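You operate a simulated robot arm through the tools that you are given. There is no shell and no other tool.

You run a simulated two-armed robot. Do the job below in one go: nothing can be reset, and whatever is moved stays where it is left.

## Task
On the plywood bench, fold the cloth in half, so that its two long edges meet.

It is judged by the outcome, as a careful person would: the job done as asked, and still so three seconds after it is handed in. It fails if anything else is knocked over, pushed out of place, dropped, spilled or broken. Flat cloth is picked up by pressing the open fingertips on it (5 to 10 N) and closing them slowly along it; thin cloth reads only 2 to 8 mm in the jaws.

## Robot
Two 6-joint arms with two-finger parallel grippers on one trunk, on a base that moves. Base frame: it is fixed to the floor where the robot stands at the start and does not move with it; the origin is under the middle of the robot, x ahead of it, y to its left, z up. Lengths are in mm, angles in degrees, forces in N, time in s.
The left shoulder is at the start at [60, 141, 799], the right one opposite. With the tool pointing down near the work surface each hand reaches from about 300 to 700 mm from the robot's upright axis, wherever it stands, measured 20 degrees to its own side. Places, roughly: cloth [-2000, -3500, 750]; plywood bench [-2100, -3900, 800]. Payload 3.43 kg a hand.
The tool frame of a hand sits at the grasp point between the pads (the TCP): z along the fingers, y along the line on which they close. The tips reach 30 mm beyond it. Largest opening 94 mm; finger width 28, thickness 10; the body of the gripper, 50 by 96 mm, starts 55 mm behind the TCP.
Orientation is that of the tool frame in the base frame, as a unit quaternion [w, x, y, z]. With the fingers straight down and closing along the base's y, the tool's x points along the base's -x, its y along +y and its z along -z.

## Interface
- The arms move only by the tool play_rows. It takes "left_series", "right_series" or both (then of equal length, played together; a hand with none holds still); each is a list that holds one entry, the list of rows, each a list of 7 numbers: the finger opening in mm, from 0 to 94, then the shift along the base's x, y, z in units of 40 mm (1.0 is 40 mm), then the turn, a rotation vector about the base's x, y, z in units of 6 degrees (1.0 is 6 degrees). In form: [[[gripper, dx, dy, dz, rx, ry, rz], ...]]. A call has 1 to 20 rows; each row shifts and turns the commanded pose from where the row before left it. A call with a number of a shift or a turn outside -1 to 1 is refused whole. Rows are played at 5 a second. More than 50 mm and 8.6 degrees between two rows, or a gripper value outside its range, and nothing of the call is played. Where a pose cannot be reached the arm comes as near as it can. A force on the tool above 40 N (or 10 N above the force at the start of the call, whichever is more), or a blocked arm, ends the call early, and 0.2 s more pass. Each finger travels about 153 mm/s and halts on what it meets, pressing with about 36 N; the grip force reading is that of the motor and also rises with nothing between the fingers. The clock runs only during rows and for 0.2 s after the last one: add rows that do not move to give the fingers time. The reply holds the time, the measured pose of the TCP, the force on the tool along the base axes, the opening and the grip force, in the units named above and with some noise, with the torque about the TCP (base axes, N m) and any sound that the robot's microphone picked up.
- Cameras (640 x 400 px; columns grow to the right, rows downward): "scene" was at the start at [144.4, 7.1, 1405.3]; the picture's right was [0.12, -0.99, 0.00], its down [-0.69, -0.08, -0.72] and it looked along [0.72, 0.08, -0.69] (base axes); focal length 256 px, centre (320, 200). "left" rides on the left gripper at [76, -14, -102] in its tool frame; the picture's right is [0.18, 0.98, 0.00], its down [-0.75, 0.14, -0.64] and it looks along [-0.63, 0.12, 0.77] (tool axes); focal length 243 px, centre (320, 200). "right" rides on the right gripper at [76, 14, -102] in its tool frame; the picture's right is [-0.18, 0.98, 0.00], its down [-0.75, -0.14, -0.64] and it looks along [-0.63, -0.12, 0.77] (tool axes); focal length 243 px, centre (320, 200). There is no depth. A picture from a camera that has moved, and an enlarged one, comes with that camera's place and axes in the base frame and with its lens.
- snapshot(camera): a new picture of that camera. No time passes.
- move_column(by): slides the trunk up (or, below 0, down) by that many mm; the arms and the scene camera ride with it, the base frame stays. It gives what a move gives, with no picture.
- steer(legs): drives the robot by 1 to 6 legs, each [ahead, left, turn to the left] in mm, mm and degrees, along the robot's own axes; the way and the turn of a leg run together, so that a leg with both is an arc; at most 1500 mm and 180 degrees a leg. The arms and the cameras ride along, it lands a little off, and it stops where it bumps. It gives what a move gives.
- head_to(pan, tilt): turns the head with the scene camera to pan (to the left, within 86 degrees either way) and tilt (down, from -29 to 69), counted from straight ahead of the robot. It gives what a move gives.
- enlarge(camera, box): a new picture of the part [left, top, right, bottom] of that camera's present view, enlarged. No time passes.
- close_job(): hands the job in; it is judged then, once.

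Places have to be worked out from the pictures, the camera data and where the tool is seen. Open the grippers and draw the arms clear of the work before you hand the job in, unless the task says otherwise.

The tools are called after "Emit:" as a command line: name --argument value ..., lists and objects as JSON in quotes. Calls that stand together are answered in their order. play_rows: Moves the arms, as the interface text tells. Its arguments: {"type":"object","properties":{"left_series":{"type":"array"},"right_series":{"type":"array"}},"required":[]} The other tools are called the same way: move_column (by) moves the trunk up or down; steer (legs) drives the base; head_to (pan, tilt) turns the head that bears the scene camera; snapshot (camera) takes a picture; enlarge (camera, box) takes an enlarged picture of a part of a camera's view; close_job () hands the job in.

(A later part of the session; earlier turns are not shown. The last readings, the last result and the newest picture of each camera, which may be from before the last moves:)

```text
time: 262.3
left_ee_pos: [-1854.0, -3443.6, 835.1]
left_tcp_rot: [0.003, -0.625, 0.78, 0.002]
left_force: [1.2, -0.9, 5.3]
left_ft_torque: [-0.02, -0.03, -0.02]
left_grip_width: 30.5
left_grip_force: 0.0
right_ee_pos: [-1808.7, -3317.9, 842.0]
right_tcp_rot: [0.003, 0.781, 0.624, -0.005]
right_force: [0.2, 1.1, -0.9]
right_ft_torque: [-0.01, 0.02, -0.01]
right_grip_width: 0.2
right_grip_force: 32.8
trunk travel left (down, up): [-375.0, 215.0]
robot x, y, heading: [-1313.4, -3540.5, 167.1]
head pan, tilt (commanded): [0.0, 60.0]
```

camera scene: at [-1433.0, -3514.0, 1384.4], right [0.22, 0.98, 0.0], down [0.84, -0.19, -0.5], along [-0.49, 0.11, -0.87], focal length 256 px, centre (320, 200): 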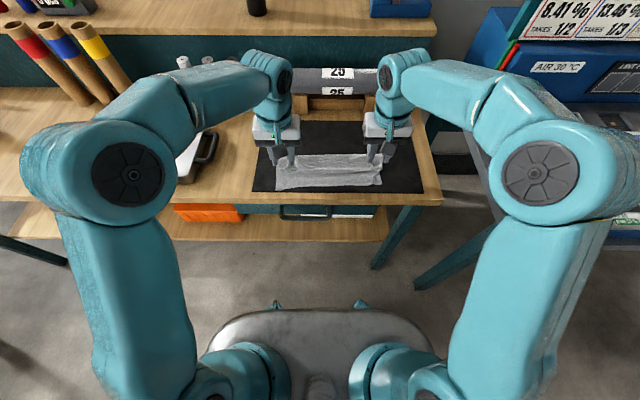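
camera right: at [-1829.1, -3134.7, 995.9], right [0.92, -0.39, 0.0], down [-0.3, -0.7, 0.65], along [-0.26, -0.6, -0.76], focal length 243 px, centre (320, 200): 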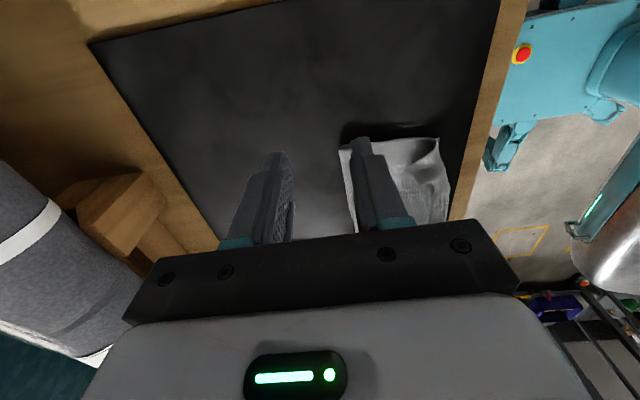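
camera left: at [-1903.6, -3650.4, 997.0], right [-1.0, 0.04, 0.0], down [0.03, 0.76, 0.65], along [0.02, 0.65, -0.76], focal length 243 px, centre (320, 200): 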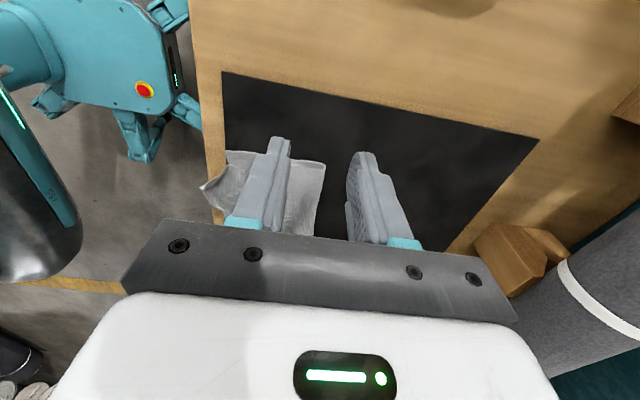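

Left pins with 5 N (adding a little). I now sweep the right fingertips forward.

Emit:
play_rows --left_series '[[[30, 0, 0, -0.006, 0, 0, 0], [30, 0, 0, 0, 0, 0, 0], [30, 0, 0, 0, 0, 0, 0], [30, 0, 0, 0, 0, 0, 0], [30, 0, 0, 0, 0, 0, 0], [30, 0, 0, 0, 0, 0, 0], [30, 0, 0, 0, 0, 0, 0], [30, 0, 0, 0, 0, 0, 0], [30, 0, 0, 0, 0, 0, 0]]]' --right_series '[[[0, 0, 0, -0.05, 0, 0, 0], [0, 0.122, -0.028, 0, 0, 0, 0], [0, 0.122, -0.028, 0, 0, 0, 0], [0, 0.122, -0.028, 0, 0, 0, 0], [0, 0.122, -0.028, 0, 0, 0, 0], [0, 0.122, -0.028, 0, 0, 0, 0], [0, 0.122, -0.028, 0, 0, 0, 0], [0, 0.122, -0.028, 0, 0, 0, 0], [0, 0, 0, 0, 0, 0, 0]]]'

Emit:
enlarge --camera "right" --box '[200, 60, 440, 210]'

Emit:
enlarge --camera "scene" --box '[270, 145, 390, 195]'

```text
time: 264.3
left_ee_pos: [-1853.4, -3442.7, 835.1]
left_tcp_rot: [0.004, -0.626, 0.78, 0.004]
left_force: [-2.9, -2.1, 13.7]
left_ft_torque: [-0.18, 0.05, -0.01]
left_grip_width: 30.2
left_grip_force: 0.0
right_ee_pos: [-1772.8, -3326.8, 840.3]
right_tcp_rot: [0.002, 0.781, 0.625, -0.004]
right_force: [-0.6, -0.5, -0.6]
right_ft_torque: [-0.02, 0.0, 0.01]
right_grip_width: 0.1
right_grip_force: 33.2
trunk travel left (down, up): [-375.0, 215.0]
robot x, y, heading: [-1311.6, -3539.7, 167.4]
head pan, tilt (commanded): [0.0, 60.0]
```

```text
2.67 times, centred on (320, 135) of right
camera zoom: at [-1741.7, -3252.9, 942.4], right [0.92, -0.39, 0.0], down [-0.3, -0.7, 0.65], along [-0.26, -0.6, -0.76], focal length 647 px, centre (320, 373)
```

zoom: 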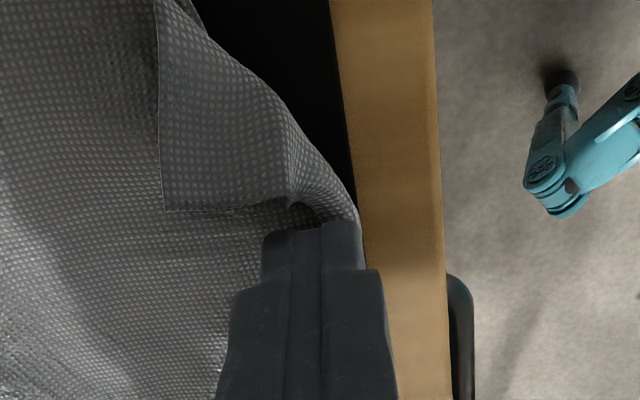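

```text
5.33 times, centred on (330, 170) of scene
camera zoom: at [-1433.4, -3514.0, 1384.4], right [0.22, 0.98, 0.0], down [0.84, -0.19, -0.5], along [-0.49, 0.11, -0.87], focal length 1368 px, centre (267, 360)
```

zoom: 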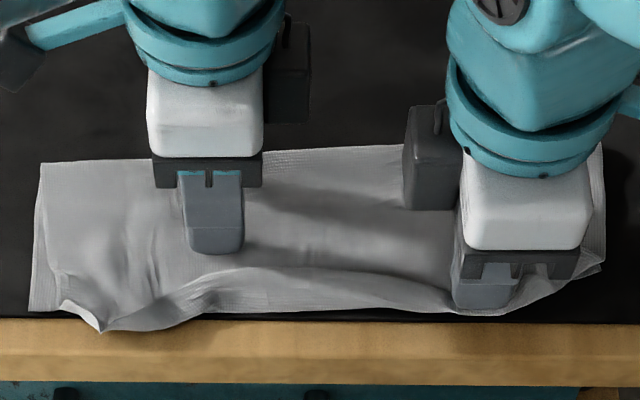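

The curl is being pushed ahead; I continue the sweep 35 mm more.

Emit:
play_rows --left_series '[[[30, 0, 0, 0, 0, 0, 0], [30, 0, 0, 0, 0, 0, 0], [30, 0, 0, 0, 0, 0, 0], [30, 0, 0, 0, 0, 0, 0], [30, 0, 0, 0, 0, 0, 0], [30, 0, 0, 0, 0, 0, 0], [30, 0, 0, 0, 0, 0, 0], [30, 0, 0, 0, 0, 0, 0]]]' --right_series '[[[0, 0.122, -0.028, 0, 0, 0, 0], [0, 0.122, -0.028, 0, 0, 0, 0], [0, 0.122, -0.028, 0, 0, 0, 0], [0, 0.122, -0.028, 0, 0, 0, 0], [0, 0.122, -0.028, 0, 0, 0, 0], [0, 0.122, -0.028, 0, 0, 0, 0], [0, 0.122, -0.028, 0, 0, 0, 0], [0, 0, 0, 0, 0, 0, 0]]]'

Emit:
enlarge --camera "right" --box '[200, 60, 440, 210]'

Emit:
enlarge --camera "scene" --box '[270, 145, 390, 195]'

```text
time: 266.1
left_ee_pos: [-1853.6, -3443.2, 834.6]
left_tcp_rot: [0.002, -0.625, 0.78, 0.004]
left_force: [-3.8, -1.7, 15.9]
left_ft_torque: [-0.14, 0.07, -0.04]
left_grip_width: 30.0
left_grip_force: 0.1
right_ee_pos: [-1739.5, -3334.7, 840.0]
right_tcp_rot: [0.002, 0.781, 0.625, -0.005]
right_force: [-0.2, -0.1, 0.5]
right_ft_torque: [-0.02, 0.0, -0.01]
right_grip_width: 0.0
right_grip_force: 32.7
trunk travel left (down, up): [-375.0, 215.0]
robot x, y, heading: [-1312.0, -3542.7, 167.3]
head pan, tilt (commanded): [0.0, 60.0]
```

```text
2.67 times, centred on (320, 135) of right
camera zoom: at [-1707.3, -3260.1, 942.2], right [0.92, -0.39, 0.0], down [-0.3, -0.7, 0.65], along [-0.26, -0.6, -0.76], focal length 647 px, centre (320, 373)
```

zoom: 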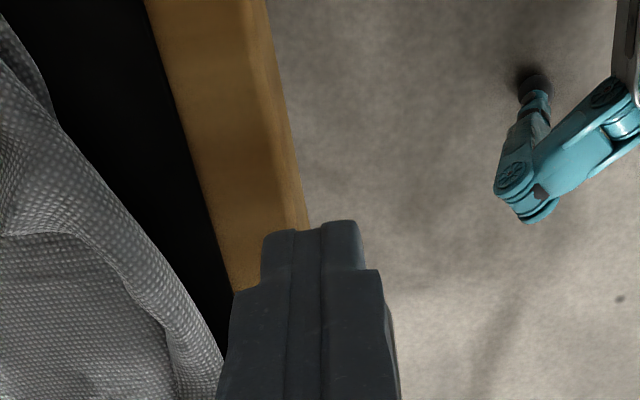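

```text
5.33 times, centred on (330, 170) of scene
camera zoom: at [-1433.3, -3514.0, 1384.4], right [0.22, 0.98, 0.0], down [0.84, -0.19, -0.5], along [-0.49, 0.11, -0.87], focal length 1368 px, centre (267, 360)
```

zoom: 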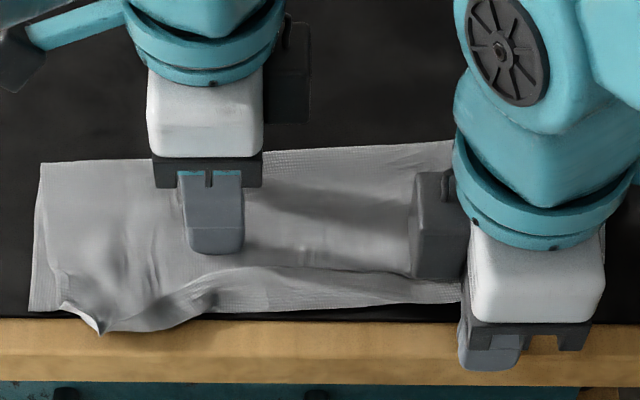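

The fingertip passed over; I raise the right hand, move it back and check the curl.

Emit:
play_rows --right_series '[[[0, 0, 0, 0.8, 0, 0, 0], [0, -0.4, 0.4, 0.3, 0, 0, 0], [0, -0.6, 0.6, 0, 0, 0, 0], [0, -0.6, 0.6, 0, 0, 0, 0], [0, 0, 0.3, 0, 0, 0, 0]]]'

Emit:
snapshot --camera "right"

Emit:
enlarge --camera "right" --box '[300, 60, 460, 160]'

Emit:
enlarge --camera "scene" --box '[290, 170, 390, 210]'

```text
time: 267.3
left_ee_pos: [-1852.2, -3443.4, 834.2]
left_tcp_rot: [0.003, -0.625, 0.78, 0.003]
left_force: [-1.5, -1.8, 16.8]
left_ft_torque: [-0.15, 0.01, -0.03]
left_grip_width: 29.2
left_grip_force: 0.1
right_ee_pos: [-1803.2, -3257.1, 885.9]
right_tcp_rot: [0.002, 0.78, 0.625, -0.005]
right_force: [-0.2, -0.1, -0.2]
right_ft_torque: [-0.05, 0.03, -0.01]
right_grip_width: 0.1
right_grip_force: 33.2
trunk travel left (down, up): [-375.0, 215.0]
robot x, y, heading: [-1313.2, -3542.5, 167.3]
head pan, tilt (commanded): [0.0, 60.0]
```

```text
taken
camera right: at [-1771.5, -3183.6, 986.6], right [0.92, -0.39, 0.0], down [-0.3, -0.7, 0.65], along [-0.26, -0.6, -0.76], focal length 243 px, centre (320, 200)
```

right: 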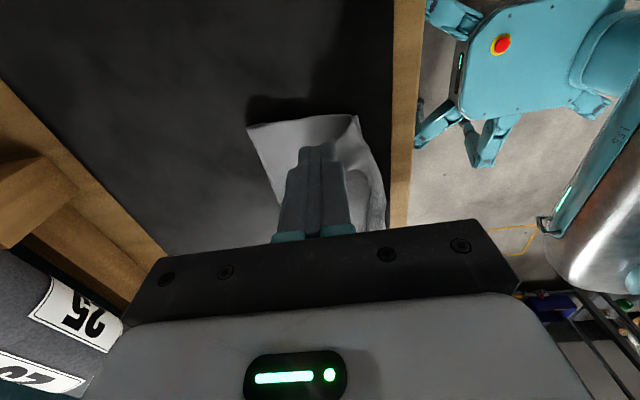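

```text
4.00 times, centred on (380, 110) of right
camera zoom: at [-1771.5, -3183.6, 986.6], right [0.92, -0.39, 0.0], down [-0.3, -0.7, 0.65], along [-0.26, -0.6, -0.76], focal length 970 px, centre (80, 560)
```

zoom: 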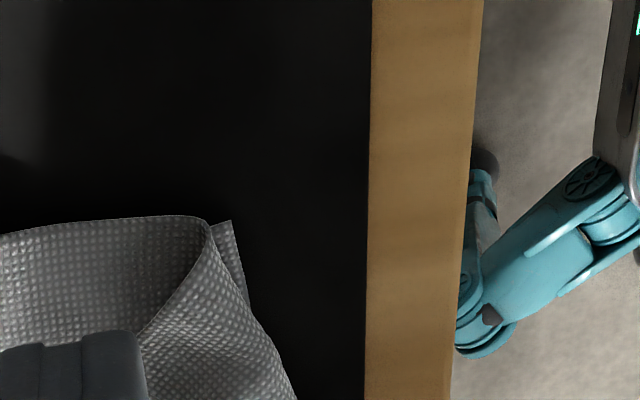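

```text
6.40 times, centred on (340, 190) of scene
camera zoom: at [-1433.0, -3513.9, 1384.4], right [0.22, 0.98, 0.0], down [0.84, -0.19, -0.5], along [-0.49, 0.11, -0.87], focal length 1641 px, centre (192, 264)
```

zoom: 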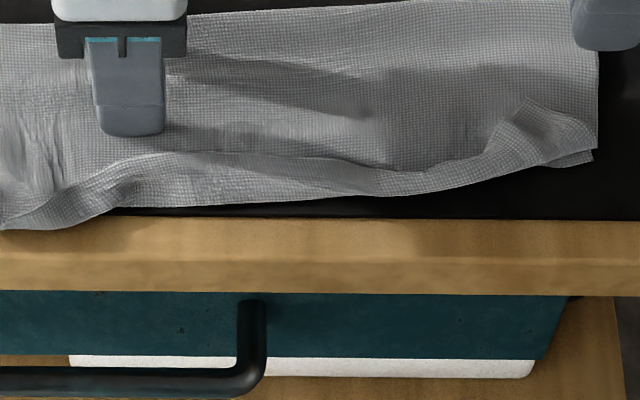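

The curl is now a small tube ~10–13 mm wide at the front with its edge on top. With the left hand still pinning (≈16 N, a bit high—I ease it), I place the right hand astride the tube's edge at r≈−3660 with a 4° tilt so its back finger pins harder, for another spread stroke.

Emit:
play_rows --left_series '[[[30, 0, 0, 0.006, 0, 0, 0], [30, 0, 0, 0, 0, 0, 0], [30, 0, 0, 0, 0, 0, 0], [30, 0, 0, 0, 0, 0, 0], [30, 0, 0, 0, 0, 0, 0], [30, 0, 0, 0, 0, 0, 0]]]' --right_series '[[[5, 0.154, -0.727, 0, 0, 0, 0], [5, 0.154, -0.727, 0, 0, 0, 0], [5, 0.154, -0.727, 0, -0.15, -0.65, 0], [5, 0, 0, -0.5, 0, 0, 0], [5, 0, 0, -0.4, 0, 0, 0], [5, 0, 0, 0, 0, 0, 0]]]'

Emit:
enlarge --camera "right" --box '[200, 60, 440, 210]'

```text
time: 268.7
left_ee_pos: [-1853.5, -3443.2, 835.8]
left_tcp_rot: [0.004, -0.625, 0.781, 0.002]
left_force: [-1.0, -0.6, 14.1]
left_ft_torque: [-0.13, 0.02, 0.0]
left_grip_width: 29.2
left_grip_force: 0.0
right_ee_pos: [-1782.7, -3345.6, 848.1]
right_tcp_rot: [0.03, 0.781, 0.624, 0.017]
right_force: [-0.3, -0.4, -0.8]
right_ft_torque: [0.04, 0.01, 0.02]
right_grip_width: 4.6
right_grip_force: 0.0
trunk travel left (down, up): [-375.0, 215.0]
robot x, y, heading: [-1313.2, -3540.9, 167.1]
head pan, tilt (commanded): [0.0, 60.0]
```

```text
2.67 times, centred on (320, 135) of right
camera zoom: at [-1759.5, -3269.8, 951.3], right [0.92, -0.39, 0.07], down [-0.34, -0.69, 0.64], along [-0.2, -0.61, -0.77], focal length 647 px, centre (320, 373)
```

zoom: 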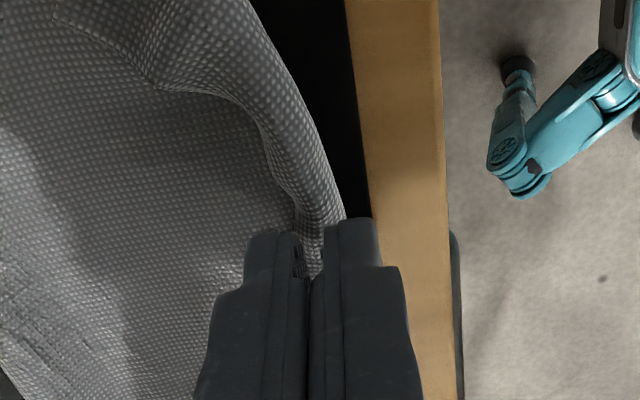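

The front finger is slightly too far forward; I shift 7 mm back and lower further.

Emit:
play_rows --right_series '[[[5, -0.17, 0.039, -0.05, 0, 0, 0], [5, 0, 0, -0.12, 0, 0, 0], [5, 0, 0, 0, 0, 0, 0]]]'

Emit:
enlarge --camera "right" --box '[200, 60, 440, 210]'

```text
time: 269.5
left_ee_pos: [-1853.8, -3445.0, 835.9]
left_tcp_rot: [0.003, -0.625, 0.781, 0.002]
left_force: [-2.1, -1.8, 12.6]
left_ft_torque: [-0.1, -0.03, -0.01]
left_grip_width: 29.0
left_grip_force: 0.1
right_ee_pos: [-1791.7, -3342.9, 842.0]
right_tcp_rot: [0.03, 0.78, 0.625, 0.017]
right_force: [-0.5, 0.0, -0.9]
right_ft_torque: [0.03, -0.03, 0.0]
right_grip_width: 4.9
right_grip_force: 0.1
trunk travel left (down, up): [-375.0, 215.0]
robot x, y, heading: [-1315.9, -3541.4, 167.3]
head pan, tilt (commanded): [0.0, 60.0]
```

```text
2.67 times, centred on (320, 135) of right
camera zoom: at [-1766.6, -3268.4, 944.7], right [0.92, -0.39, 0.07], down [-0.34, -0.69, 0.64], along [-0.21, -0.61, -0.77], focal length 647 px, centre (320, 373)
```

zoom: 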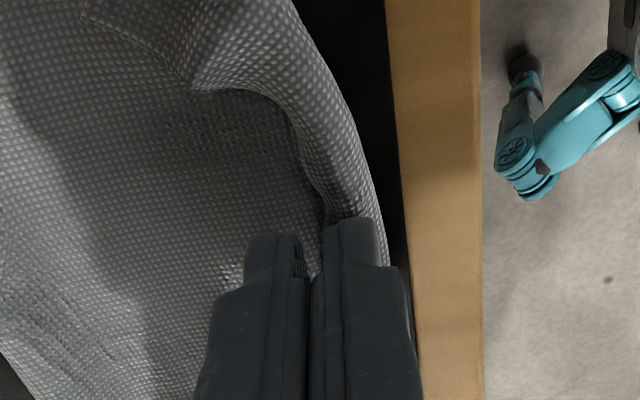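

Now the front finger is right over the tube. I lower to contact.

Emit:
play_rows --right_series '[[[5, 0, 0, -0.05, 0, 0, 0], [5, 0, 0, -0.05, 0, 0, 0], [5, 0, 0, -0.03, 0, 0, 0], [5, 0, 0, 0, 0, 0, 0]]]'

```text
time: 270.5
left_ee_pos: [-1854.4, -3443.1, 835.8]
left_tcp_rot: [0.003, -0.626, 0.78, 0.002]
left_force: [-0.1, -2.0, 12.1]
left_ft_torque: [-0.11, -0.02, -0.01]
left_grip_width: 29.4
left_grip_force: 0.0
right_ee_pos: [-1790.6, -3345.0, 836.3]
right_tcp_rot: [0.029, 0.78, 0.625, 0.016]
right_force: [0.1, 0.0, 0.0]
right_ft_torque: [-0.01, 0.02, 0.0]
right_grip_width: 5.0
right_grip_force: 0.0
trunk travel left (down, up): [-375.0, 215.0]
robot x, y, heading: [-1314.4, -3536.7, 167.2]
head pan, tilt (commanded): [0.0, 60.0]
```

Emit:
play_rows --right_series '[[[5, 0, 0, -0.0175, 0, 0, 0], [5, 0, 0, -0.0175, 0, 0, 0], [5, 0, 0, 0, 0, 0, 0]]]'

```text
time: 271.3
left_ee_pos: [-1854.3, -3443.2, 834.6]
left_tcp_rot: [0.004, -0.625, 0.78, 0.003]
left_force: [-0.3, -0.3, 9.7]
left_ft_torque: [-0.12, 0.01, -0.01]
left_grip_width: 29.3
left_grip_force: 0.0
right_ee_pos: [-1790.8, -3344.6, 834.2]
right_tcp_rot: [0.029, 0.781, 0.624, 0.016]
right_force: [0.3, 0.3, 4.6]
right_ft_torque: [0.04, 0.04, 0.03]
right_grip_width: 5.0
right_grip_force: 0.0
trunk travel left (down, up): [-375.0, 215.0]
robot x, y, heading: [-1314.7, -3541.6, 167.3]
head pan, tilt (commanded): [0.0, 60.0]
```

Contact 4.6 N, mostly on the back finger. I press slightly and spread 45 mm.

Emit:
play_rows --right_series '[[[5, 0, 0, -0.008, 0, 0, 0], [7.5, 0.0305, -0.007, 0, 0, 0, 0], [10, 0.0305, -0.007, 0, 0, 0, 0], [12.5, 0.0305, -0.007, 0, 0, 0, 0], [15, 0.0305, -0.007, 0, 0, 0, 0], [17.5, 0.0305, -0.007, 0, 0, 0, 0], [20, 0.0305, -0.007, 0, 0, 0, 0], [22.5, 0.0305, -0.007, 0, 0, 0, 0], [25, 0.0305, -0.007, 0, 0, 0, 0], [27.5, 0.0305, -0.007, 0, 0, 0, 0], [30, 0.0305, -0.007, 0, 0, 0, 0], [32.5, 0.0305, -0.007, 0, 0, 0, 0], [35, 0.0305, -0.007, 0, 0, 0, 0], [37.5, 0.0305, -0.007, 0, 0, 0, 0], [40, 0.0305, -0.007, 0, 0, 0, 0], [42.5, 0.0305, -0.007, 0, 0, 0, 0], [45, 0.0305, -0.007, 0, 0, 0, 0], [45, 0, 0, 0, 0, 0, 0]]]'

Emit:
enlarge --camera "right" --box '[180, 50, 460, 225]'

Emit:
enlarge --camera "scene" --box '[290, 170, 390, 210]'

```text
time: 275.1
left_ee_pos: [-1852.7, -3443.0, 835.1]
left_tcp_rot: [0.003, -0.625, 0.78, 0.003]
left_force: [-0.5, -0.6, 0.1]
left_ft_torque: [-0.02, 0.03, 0.01]
left_grip_width: 29.9
left_grip_force: 0.2
right_ee_pos: [-1771.7, -3349.4, 836.9]
right_tcp_rot: [0.027, 0.781, 0.624, 0.016]
right_force: [0.0, 8.1, 31.1]
right_ft_torque: [0.61, 0.96, -0.23]
right_grip_width: 45.2
right_grip_force: 0.4
trunk travel left (down, up): [-375.0, 215.0]
robot x, y, heading: [-1312.3, -3539.9, 167.1]
head pan, tilt (commanded): [0.0, 60.0]
```

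```text
2.29 times, centred on (320, 138) of right
camera zoom: at [-1746.3, -3273.1, 939.0], right [0.92, -0.39, 0.06], down [-0.34, -0.69, 0.64], along [-0.21, -0.61, -0.77], focal length 555 px, centre (320, 343)
```

zoom: 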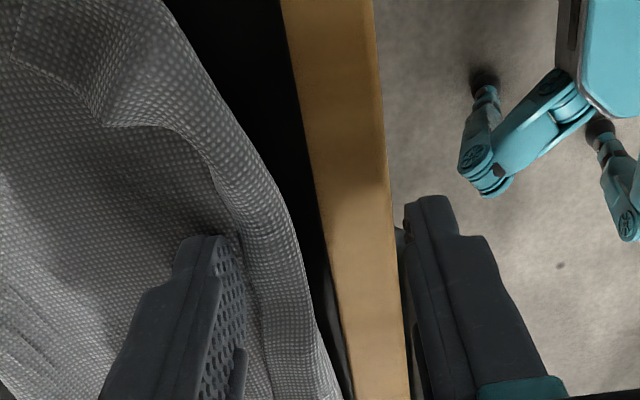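

```text
6.40 times, centred on (340, 190) of scene
camera zoom: at [-1431.8, -3513.8, 1384.5], right [0.22, 0.98, 0.0], down [0.84, -0.19, -0.5], along [-0.49, 0.11, -0.87], focal length 1641 px, centre (192, 264)
```

zoom: 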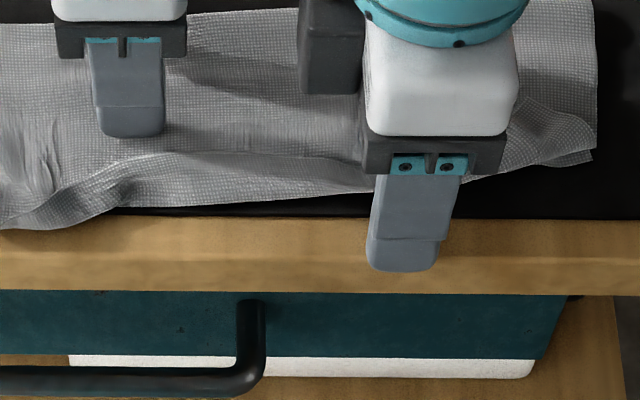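

The right hand is pressing too hard (31 N) and the finger slid over the tube without rolling it. I lift the right hand clear and also raise the left.

Emit:
play_rows --left_series '[[[30, 0, 0, 0.3, 0, 0, 0], [30, -0.3, 0, 0.6, 0, 0, 0], [30, -0.6, -0.5, 0.3, 0, 0, 0], [30, -0.6, -0.8, 0, 0, 0, 0], [30, -0.4, -0.9, 0, 0, 0, 0], [30, 0, -0.9, 0, 0, 0, 0]]]' --right_series '[[[45, 0, 0, 0.3, 0, 0, 0], [45, -0.1, 0, 0.6, 0.15, 0.65, 0], [30, -0.6, 0.5, 0.4, 0, 0, 0], [30, -0.6, 0.9, 0, 0, 0, 0], [30, -0.2, 0.9, 0, 0, 0, 0], [30, 0, 0.9, 0, 0, 0, 0]]]'

Emit:
enlarge --camera "scene" --box '[260, 140, 400, 210]'

Emit:
snapshot --camera "scene"

```text
time: 276.5
left_ee_pos: [-1928.1, -3567.3, 883.8]
left_tcp_rot: [0.004, -0.624, 0.781, 0.003]
left_force: [1.0, 1.2, -0.2]
left_ft_torque: [0.0, 0.02, -0.03]
left_grip_width: 29.8
left_grip_force: 0.0
right_ee_pos: [-1831.6, -3219.7, 885.9]
right_tcp_rot: [0.002, 0.78, 0.625, -0.005]
right_force: [-0.4, 0.2, 1.4]
right_ft_torque: [-0.03, -0.01, 0.0]
right_grip_width: 29.8
right_grip_force: 0.1
trunk travel left (down, up): [-375.0, 215.0]
robot x, y, heading: [-1313.4, -3536.0, 167.4]
head pan, tilt (commanded): [0.0, 60.0]
```

```text
4.57 times, centred on (330, 175) of scene
camera zoom: at [-1432.3, -3513.8, 1384.4], right [0.22, 0.98, 0.0], down [0.84, -0.19, -0.5], along [-0.49, 0.11, -0.87], focal length 1172 px, centre (274, 314)
```

zoom: 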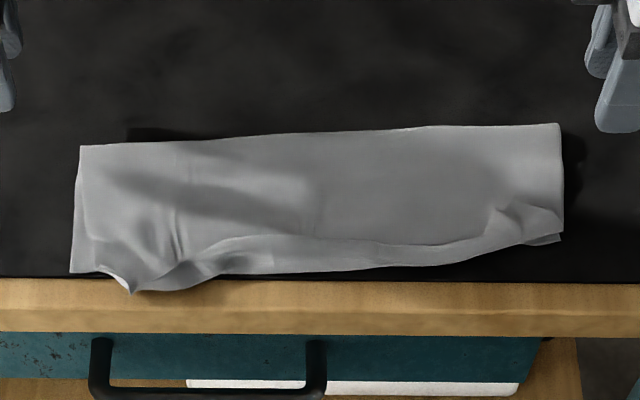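

```text
taken
camera scene: at [-1432.3, -3513.8, 1384.4], right [0.22, 0.98, 0.0], down [0.84, -0.19, -0.5], along [-0.49, 0.11, -0.87], focal length 256 px, centre (320, 200)
```

scene: 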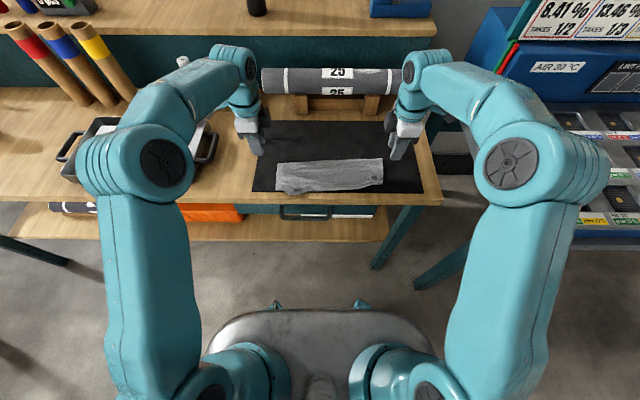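

Overall: lower front edge unchanged (FL 968, FR 989), upper layer too far forward with a curl left on the middle/right. New plan: flip the remaining curl by gripping its edge with the right hand and rotating the tool forward; afterwards grip the then forward-facing edge from the front and shift it back. First I turn both hands back 90° to their normal orientation.

Emit:
play_rows --left_series '[[[26, 0, 0, 0, 0, 0, 1], [26, 0, 0, 0, 0, 0, 1], [26, 0, 0, 0, 0, 0, 1], [26, 0, 0, 0, 0, 0, 1], [26, 0, 0, 0, 0, 0, 1], [26, 0, 0, 0, 0, 0, 1], [26, 0, 0, 0, 0, 0, 1], [26, 0, 0, 0, 0, 0, 1], [26, 0, 0, 0, 0, 0, 1], [26, 0, 0, 0, 0, 0, 1], [26, 0, 0, 0, 0, 0, 1], [26, 0, 0, 0, 0, 0, 1], [26, 0, 0, 0, 0, 0, 1], [26, 0, 0, 0, 0, 0, 1], [26, 0, 0, 0, 0, 0, 1]]]' --right_series '[[[26, 0.04, 0, 0, 0, 0, -1], [26, 0.04, 0, 0, 0, 0, -1], [26, 0.04, 0, 0, 0, 0, -1], [26, 0.04, 0, 0, 0, 0, -1], [26, 0.04, 0, 0, 0, 0, -1], [26, 0.04, 0, 0, 0, 0, -1], [26, 0.04, 0, 0, 0, 0, -1], [26, 0.04, 0, 0, 0, 0, -1], [26, 0.04, 0, 0, 0, 0, -1], [26, 0.04, 0, 0, 0, 0, -1], [26, 0.04, 0, 0, 0, 0, -1], [26, 0.04, 0, 0, 0, 0, -1], [26, 0, 0, 0, 0, 0, -1], [26, 0, 0, 0, 0, 0, -1], [26, 0, 0, 0, 0, 0, -1]]]'

Emit:
snapshot --camera "right"

Emit:
snapshot --camera "left"

Emit:
enlarge --camera "scene" --box '[270, 145, 390, 205]'

```text
time: 279.7
left_ee_pos: [-1930.6, -3567.4, 882.3]
left_tcp_rot: [-0.001, 0.994, -0.108, -0.005]
left_force: [-0.6, 0.1, 0.6]
left_ft_torque: [0.01, -0.01, 0.03]
left_grip_width: 25.8
left_grip_force: 0.1
right_ee_pos: [-1812.6, -3221.6, 886.1]
right_tcp_rot: [-0.001, 0.994, -0.111, -0.006]
right_force: [-0.4, -0.4, -0.1]
right_ft_torque: [0.02, 0.01, 0.0]
right_grip_width: 26.1
right_grip_force: 0.0
trunk travel left (down, up): [-375.0, 215.0]
robot x, y, heading: [-1315.1, -3538.7, 167.2]
head pan, tilt (commanded): [0.0, 60.0]
```

```text
taken
camera right: at [-1740.4, -3250.1, 988.5], right [-0.4, -0.92, 0.0], down [-0.7, 0.3, 0.65], along [-0.6, 0.26, -0.76], focal length 243 px, centre (320, 200)
```

right: 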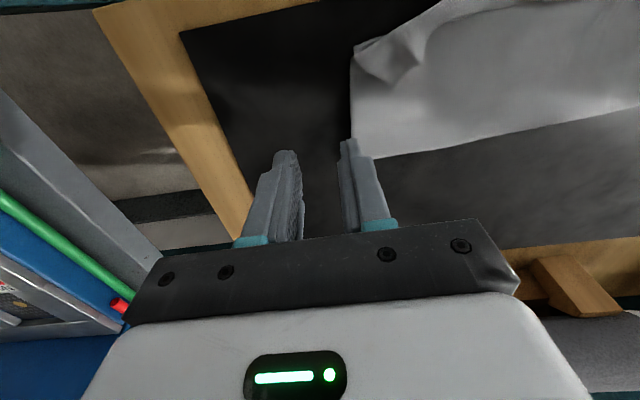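

```text
taken
camera left: at [-1851.3, -3570.7, 983.1], right [-0.03, -1.0, 0.0], down [-0.76, 0.02, 0.65], along [-0.65, 0.02, -0.76], focal length 243 px, centre (320, 200)
```

left: 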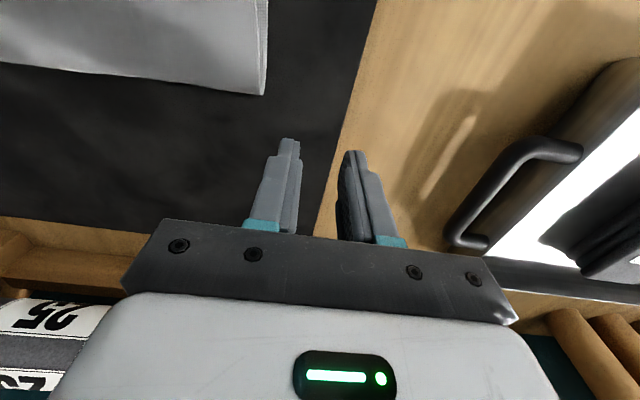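

```text
5.33 times, centred on (330, 175) of scene
camera zoom: at [-1434.4, -3513.6, 1384.2], right [0.22, 0.98, 0.0], down [0.84, -0.19, -0.5], along [-0.49, 0.11, -0.87], focal length 1368 px, centre (267, 333)
```

zoom: 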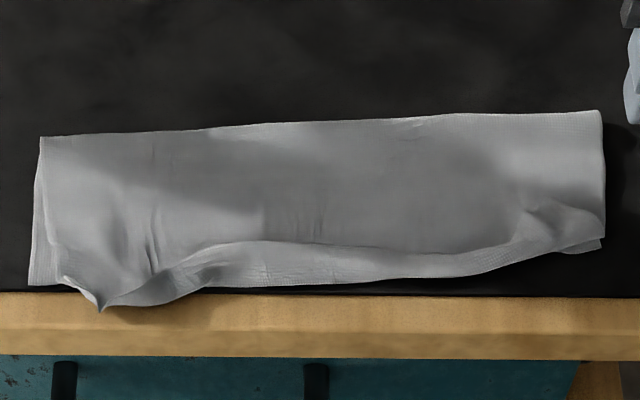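

A gentler way to uncurl: slide the whole folded stack forward so the curled edge hangs over the bench's front edge and falls open by gravity, then slide it back. I place both hands (jaws wide open, vertical) over the stack near the fold.

Emit:
play_rows --left_series '[[[94, 0.518, 0.8225, 0, 0, 0, 0], [94, 0.518, 0.8225, 0, 0, 0, 0], [94, 0.518, 0.8225, 0, 0, 0, 0], [94, 0, 0, -0.5, 0, 0, 0], [94, 0, 0, -0.5, 0, 0, 0], [94, 0, 0, 0, 0, 0, 0]]]' --right_series '[[[94, -0.246, -0.741, 0, 0, 0, 0], [94, -0.246, -0.741, 0, 0, 0, 0], [94, -0.246, -0.741, 0, 0, 0, 0], [94, 0, 0, -0.5, 0, 0, 0], [94, 0, 0, -0.55, 0, 0, 0], [94, 0, 0, 0, 0, 0, 0]]]'

Emit:
snapshot --camera "scene"

Emit:
snapshot --camera "left"

Emit:
snapshot --camera "right"

```text
time: 281.1
left_ee_pos: [-1866.8, -3468.2, 841.2]
left_tcp_rot: [0.0, 0.994, -0.11, -0.004]
left_force: [-0.3, 0.7, -0.2]
left_ft_torque: [0.01, -0.01, 0.01]
left_grip_width: 93.9
left_grip_force: 0.1
right_ee_pos: [-1842.7, -3310.2, 843.0]
right_tcp_rot: [-0.001, 0.994, -0.111, -0.005]
right_force: [0.3, 0.1, 0.1]
right_ft_torque: [0.01, 0.01, 0.02]
right_grip_width: 94.3
right_grip_force: 0.1
trunk travel left (down, up): [-375.0, 215.0]
robot x, y, heading: [-1312.7, -3539.0, 167.3]
head pan, tilt (commanded): [0.0, 60.0]
```

```text
taken
camera scene: at [-1434.2, -3513.8, 1384.2], right [0.22, 0.98, 0.0], down [0.84, -0.19, -0.5], along [-0.49, 0.11, -0.87], focal length 256 px, centre (320, 200)
```

scene: 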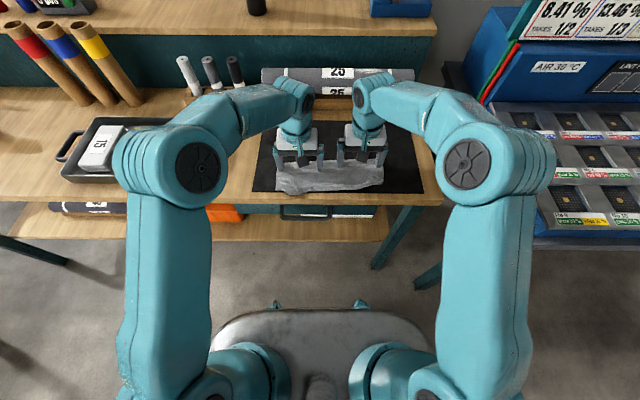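

```text
taken
camera left: at [-1788.6, -3472.2, 942.7], right [-0.03, -1.0, 0.0], down [-0.76, 0.03, 0.65], along [-0.65, 0.02, -0.76], focal length 243 px, centre (320, 200)
```

left: 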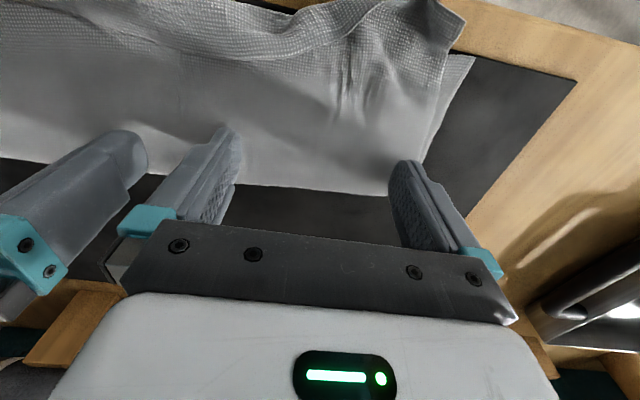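

```text
taken
camera right: at [-1769.9, -3338.5, 946.1], right [-0.39, -0.92, 0.0], down [-0.7, 0.3, 0.65], along [-0.6, 0.26, -0.76], focal length 243 px, centre (320, 200)
```

right: 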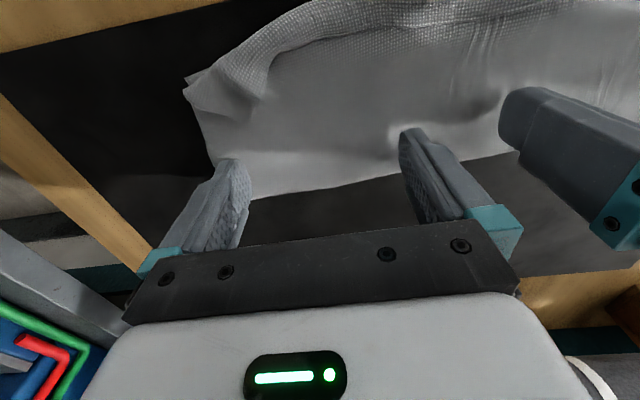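

The fingertips are on the stack just in front of the fold. I lower to contact.

Emit:
play_rows --left_series '[[[94, 0, 0, -0.05, 0, 0, 0], [94, 0, 0, -0.03, 0, 0, 0], [94, 0, 0, -0.03, 0, 0, 0], [94, 0, 0, 0, 0, 0, 0]]]' --right_series '[[[94, 0, 0, -0.08, 0, 0, 0], [94, 0, 0, -0.04, 0, 0, 0], [94, 0, 0, -0.03, 0, 0, 0], [94, 0, 0, 0, 0, 0, 0]]]'

```text
time: 282.1
left_ee_pos: [-1867.5, -3468.6, 837.0]
left_tcp_rot: [0.0, 0.994, -0.11, -0.005]
left_force: [0.1, 0.2, -0.2]
left_ft_torque: [0.0, 0.01, -0.01]
left_grip_width: 94.1
left_grip_force: 0.0
right_ee_pos: [-1841.9, -3308.6, 838.4]
right_tcp_rot: [-0.002, 0.994, -0.11, -0.005]
right_force: [-0.1, 0.3, 0.2]
right_ft_torque: [0.03, 0.0, -0.03]
right_grip_width: 94.3
right_grip_force: 0.0
trunk travel left (down, up): [-375.0, 215.0]
robot x, y, heading: [-1313.6, -3537.5, 167.1]
head pan, tilt (commanded): [0.0, 60.0]
```

Emit:
play_rows --left_series '[[[94, 0, 0, -0.02, 0, 0, 0], [94, 0, 0, -0.02, 0, 0, 0], [94, 0, 0, 0, 0, 0, 0]]]' --right_series '[[[94, 0, 0, -0.03, 0, 0, 0], [94, 0, 0, -0.03, 0, 0, 0], [94, 0, 0, 0, 0, 0, 0]]]'

```text
time: 282.9
left_ee_pos: [-1867.3, -3469.2, 836.4]
left_tcp_rot: [-0.001, 0.994, -0.11, -0.005]
left_force: [0.9, 0.3, 0.9]
left_ft_torque: [-0.05, -0.01, 0.01]
left_grip_width: 94.2
left_grip_force: 0.0
right_ee_pos: [-1841.9, -3310.4, 835.8]
right_tcp_rot: [-0.001, 0.994, -0.109, -0.004]
right_force: [-0.1, -0.2, 0.8]
right_ft_torque: [0.0, -0.03, -0.01]
right_grip_width: 94.0
right_grip_force: 0.1
trunk travel left (down, up): [-375.0, 215.0]
robot x, y, heading: [-1314.3, -3538.3, 167.1]
head pan, tilt (commanded): [0.0, 60.0]
```

Almost there; 0.8 mm lower on both.

Emit:
play_rows --left_series '[[[94, 0, 0, -0.01, 0, 0, 0], [94, 0, 0, -0.01, 0, 0, 0], [94, 0, 0, 0, 0, 0, 0]]]' --right_series '[[[94, 0, 0, -0.01, 0, 0, 0], [94, 0, 0, -0.01, 0, 0, 0], [94, 0, 0, 0, 0, 0, 0]]]'

```text
time: 283.7
left_ee_pos: [-1867.8, -3467.8, 835.7]
left_tcp_rot: [0.0, 0.994, -0.109, -0.005]
left_force: [0.2, 0.1, 0.2]
left_ft_torque: [-0.01, 0.01, 0.02]
left_grip_width: 93.8
left_grip_force: 0.0
right_ee_pos: [-1842.1, -3309.3, 835.5]
right_tcp_rot: [-0.002, 0.994, -0.11, -0.005]
right_force: [1.6, -0.4, 1.9]
right_ft_torque: [-0.06, 0.03, 0.04]
right_grip_width: 93.9
right_grip_force: 0.0
trunk travel left (down, up): [-375.0, 215.0]
robot x, y, heading: [-1315.0, -3539.6, 167.3]
head pan, tilt (commanded): [0.0, 60.0]
```

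Emit:
play_rows --left_series '[[[94, 0, 0, -0.02, 0, 0, 0], [94, 0, 0, -0.0125, 0, 0, 0], [94, 0, 0, 0, 0, 0, 0]]]' --right_series '[[[94, 0, 0, -0.008, 0, 0, 0], [94, 0, 0, 0, 0, 0, 0], [94, 0, 0, 0, 0, 0, 0]]]'

```text
time: 284.5
left_ee_pos: [-1866.3, -3468.2, 835.6]
left_tcp_rot: [-0.001, 0.994, -0.11, -0.005]
left_force: [0.2, 0.6, 9.5]
left_ft_torque: [-0.48, 0.02, 0.03]
left_grip_width: 94.1
left_grip_force: 0.1
right_ee_pos: [-1840.8, -3309.7, 836.8]
right_tcp_rot: [-0.001, 0.994, -0.11, -0.005]
right_force: [0.7, -0.3, 0.4]
right_ft_torque: [0.02, 0.02, 0.0]
right_grip_width: 93.9
right_grip_force: 0.0
trunk travel left (down, up): [-375.0, 215.0]
robot x, y, heading: [-1313.5, -3541.3, 167.1]
head pan, tilt (commanded): [0.0, 60.0]
```

Emit:
play_rows --right_series '[[[94, 0, 0, -0.0125, 0, 0, 0], [94, 0, 0, -0.0125, 0, 0, 0], [94, 0, 0, 0, 0, 0, 0]]]'

```text
time: 285.3
left_ee_pos: [-1867.8, -3469.5, 835.4]
left_tcp_rot: [-0.001, 0.994, -0.11, -0.005]
left_force: [-3.0, 0.3, 10.5]
left_ft_torque: [-0.52, 0.14, -0.11]
left_grip_width: 93.9
left_grip_force: 0.2
right_ee_pos: [-1841.6, -3309.7, 835.5]
right_tcp_rot: [-0.001, 0.994, -0.109, -0.007]
right_force: [1.6, 0.8, 8.1]
right_ft_torque: [0.0, -0.03, 0.12]
right_grip_width: 94.2
right_grip_force: 0.0
trunk travel left (down, up): [-375.0, 215.0]
robot x, y, heading: [-1312.9, -3539.6, 167.4]
head pan, tilt (commanded): [0.0, 60.0]
```

Both press ~8–10 N. I slide the stack 56 mm towards the bench front.

Emit:
play_rows --left_series '[[[94, 0.0974, -0.0225, 0, 0, 0, 0], [94, 0.0974, -0.0225, 0, 0, 0, 0], [94, 0.0974, -0.0225, 0, 0, 0, 0], [94, 0.0974, -0.0225, 0, 0, 0, 0], [94, 0.0974, -0.0225, 0, 0, 0, 0], [94, 0.0974, -0.0225, 0, 0, 0, 0], [94, 0.0974, -0.0225, 0, 0, 0, 0], [94, 0.0974, -0.0225, 0, 0, 0, 0], [94, 0.0974, -0.0225, 0, 0, 0, 0], [94, 0.0974, -0.0225, 0, 0, 0, 0], [94, 0.0974, -0.0225, 0, 0, 0, 0], [94, 0.0974, -0.0225, 0, 0, 0, 0], [94, 0.0974, -0.0225, 0, 0, 0, 0], [94, 0.0974, -0.0225, 0, 0, 0, 0], [94, 0, 0, 0, 0, 0, 0]]]' --right_series '[[[94, 0.0974, -0.0225, 0, 0, 0, 0], [94, 0.0974, -0.0225, 0, 0, 0, 0], [94, 0.0974, -0.0225, 0, 0, 0, 0], [94, 0.0974, -0.0225, 0, 0, 0, 0], [94, 0.0974, -0.0225, 0, 0, 0, 0], [94, 0.0974, -0.0225, 0, 0, 0, 0], [94, 0.0974, -0.0225, 0, 0, 0, 0], [94, 0.0974, -0.0225, 0, 0, 0, 0], [94, 0.0974, -0.0225, 0, 0, 0, 0], [94, 0.0974, -0.0225, 0, 0, 0, 0], [94, 0.0974, -0.0225, 0, 0, 0, 0], [94, 0.0974, -0.0225, 0, 0, 0, 0], [94, 0.0974, -0.0225, 0, 0, 0, 0], [94, 0.0974, -0.0225, 0, 0, 0, 0], [94, 0, 0, 0, 0, 0, 0]]]'

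Emit:
enlarge --camera "scene" --box '[260, 140, 400, 240]'

Emit:
snapshot --camera "left"

Emit:
snapshot --camera "right"

```text
time: 288.5
left_ee_pos: [-1811.2, -3481.0, 836.2]
left_tcp_rot: [-0.001, 0.994, -0.109, -0.005]
left_force: [-5.8, 2.1, 15.9]
left_ft_torque: [-0.66, 0.28, -0.25]
left_grip_width: 94.0
left_grip_force: 0.1
right_ee_pos: [-1786.7, -3323.2, 835.0]
right_tcp_rot: [-0.001, 0.994, -0.11, -0.006]
right_force: [-4.6, 1.6, 17.2]
right_ft_torque: [-0.45, 0.27, -0.15]
right_grip_width: 94.0
right_grip_force: 0.1
trunk travel left (down, up): [-375.0, 215.0]
robot x, y, heading: [-1307.6, -3541.8, 167.3]
head pan, tilt (commanded): [0.0, 60.0]
```

```text
4.00 times, centred on (330, 190) of scene
camera zoom: at [-1432.9, -3513.9, 1384.4], right [0.22, 0.98, 0.0], down [0.84, -0.19, -0.5], along [-0.49, 0.11, -0.87], focal length 1026 px, centre (280, 240)
```

zoom: 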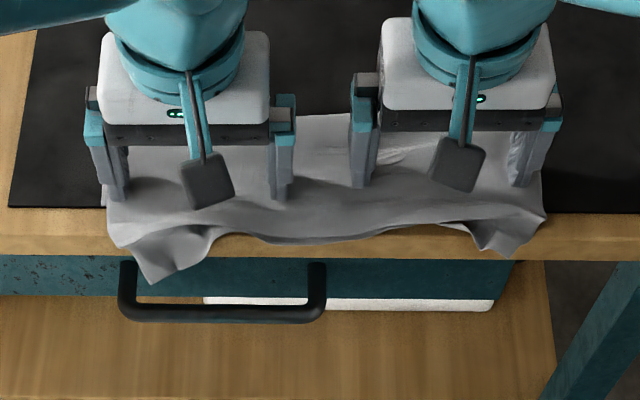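

```text
taken
camera left: at [-1733.6, -3484.8, 935.7], right [-0.04, -1.0, 0.0], down [-0.76, 0.03, 0.65], along [-0.65, 0.02, -0.76], focal length 243 px, centre (320, 200)
```

left: 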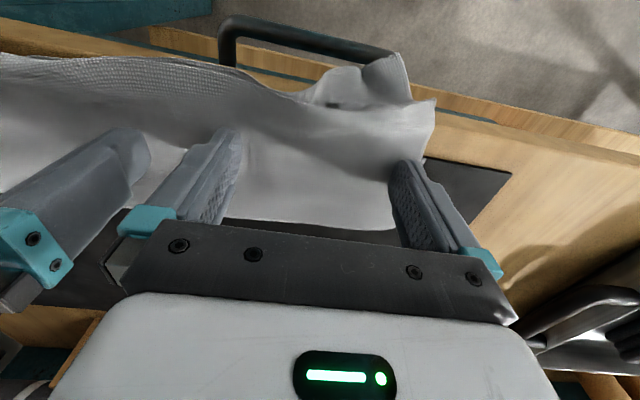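

```text
taken
camera right: at [-1714.6, -3351.4, 936.6], right [-0.39, -0.92, 0.0], down [-0.7, 0.3, 0.65], along [-0.6, 0.26, -0.76], focal length 243 px, centre (320, 200)
```

right: 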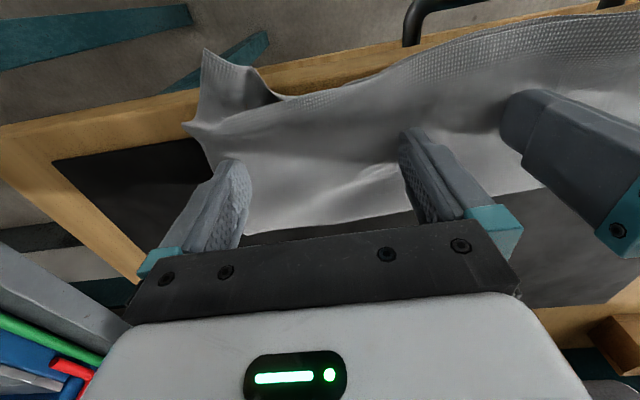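

It works: both front corners have flipped out and hang over the bench edge; only the middle is still curled right at the edge. I slide another 24 mm.

Emit:
play_rows --left_series '[[[94, 0.0974, -0.0225, 0.005, 0, 0, 0], [94, 0.0974, -0.0225, 0, 0, 0, 0], [94, 0.0974, -0.0225, 0, 0, 0, 0], [94, 0.0974, -0.0225, 0, 0, 0, 0], [94, 0.0974, -0.0225, 0, 0, 0, 0], [94, 0.0974, -0.0225, 0, 0, 0, 0], [94, 0, 0, 0, 0, 0, 0], [94, 0, 0, 0, 0, 0, 0]]]' --right_series '[[[94, 0.0974, -0.0225, 0.005, 0, 0, 0], [94, 0.0974, -0.0225, 0, 0, 0, 0], [94, 0.0974, -0.0225, 0, 0, 0, 0], [94, 0.0974, -0.0225, 0, 0, 0, 0], [94, 0.0974, -0.0225, 0, 0, 0, 0], [94, 0.0974, -0.0225, 0, 0, 0, 0], [94, 0, 0, 0, 0, 0, 0], [94, 0, 0, 0, 0, 0, 0]]]'

Emit:
enlarge --camera "scene" --box '[260, 140, 400, 240]'

Emit:
snapshot --camera "left"

Emit:
snapshot --camera "right"

```text
time: 290.3
left_ee_pos: [-1789.8, -3486.7, 833.6]
left_tcp_rot: [-0.001, 0.994, -0.11, -0.004]
left_force: [-2.3, 2.3, 13.7]
left_ft_torque: [-0.62, 0.38, -0.12]
left_grip_width: 93.6
left_grip_force: 0.1
right_ee_pos: [-1763.7, -3327.2, 833.0]
right_tcp_rot: [-0.001, 0.994, -0.11, -0.006]
right_force: [-4.4, 1.0, 8.0]
right_ft_torque: [-0.22, 0.18, -0.16]
right_grip_width: 94.3
right_grip_force: 0.0
trunk travel left (down, up): [-375.0, 215.0]
robot x, y, heading: [-1316.6, -3543.9, 167.2]
head pan, tilt (commanded): [0.0, 60.0]
```

```text
4.00 times, centred on (330, 190) of scene
camera zoom: at [-1433.3, -3513.6, 1384.3], right [0.22, 0.98, 0.0], down [0.84, -0.19, -0.5], along [-0.49, 0.11, -0.87], focal length 1026 px, centre (280, 240)
```

zoom: 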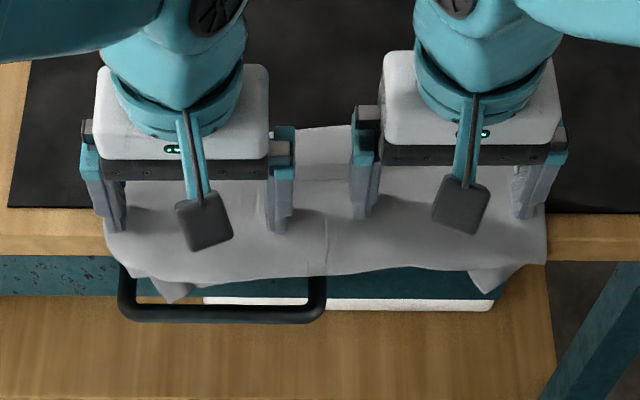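

```text
taken
camera left: at [-1710.5, -3490.2, 935.3], right [-0.03, -1.0, 0.0], down [-0.76, 0.03, 0.65], along [-0.65, 0.02, -0.76], focal length 243 px, centre (320, 200)
```

left: 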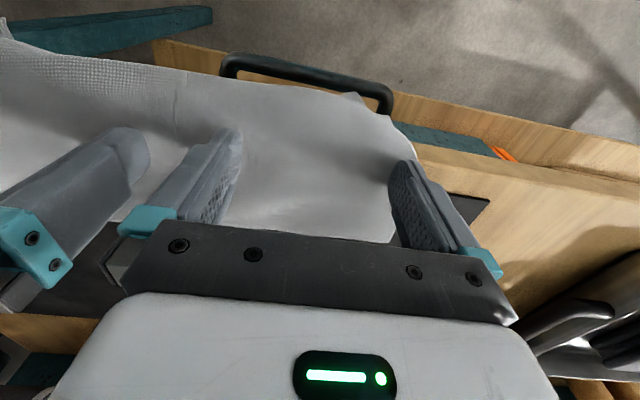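

```text
taken
camera right: at [-1691.2, -3356.9, 936.2], right [-0.39, -0.92, 0.0], down [-0.7, 0.3, 0.65], along [-0.6, 0.26, -0.76], focal length 243 px, centre (320, 200)
```

right: 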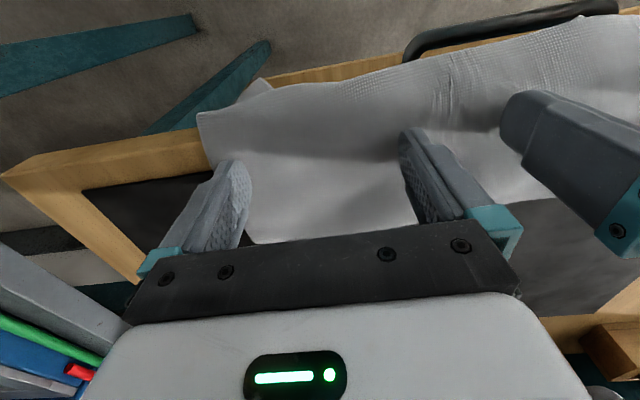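

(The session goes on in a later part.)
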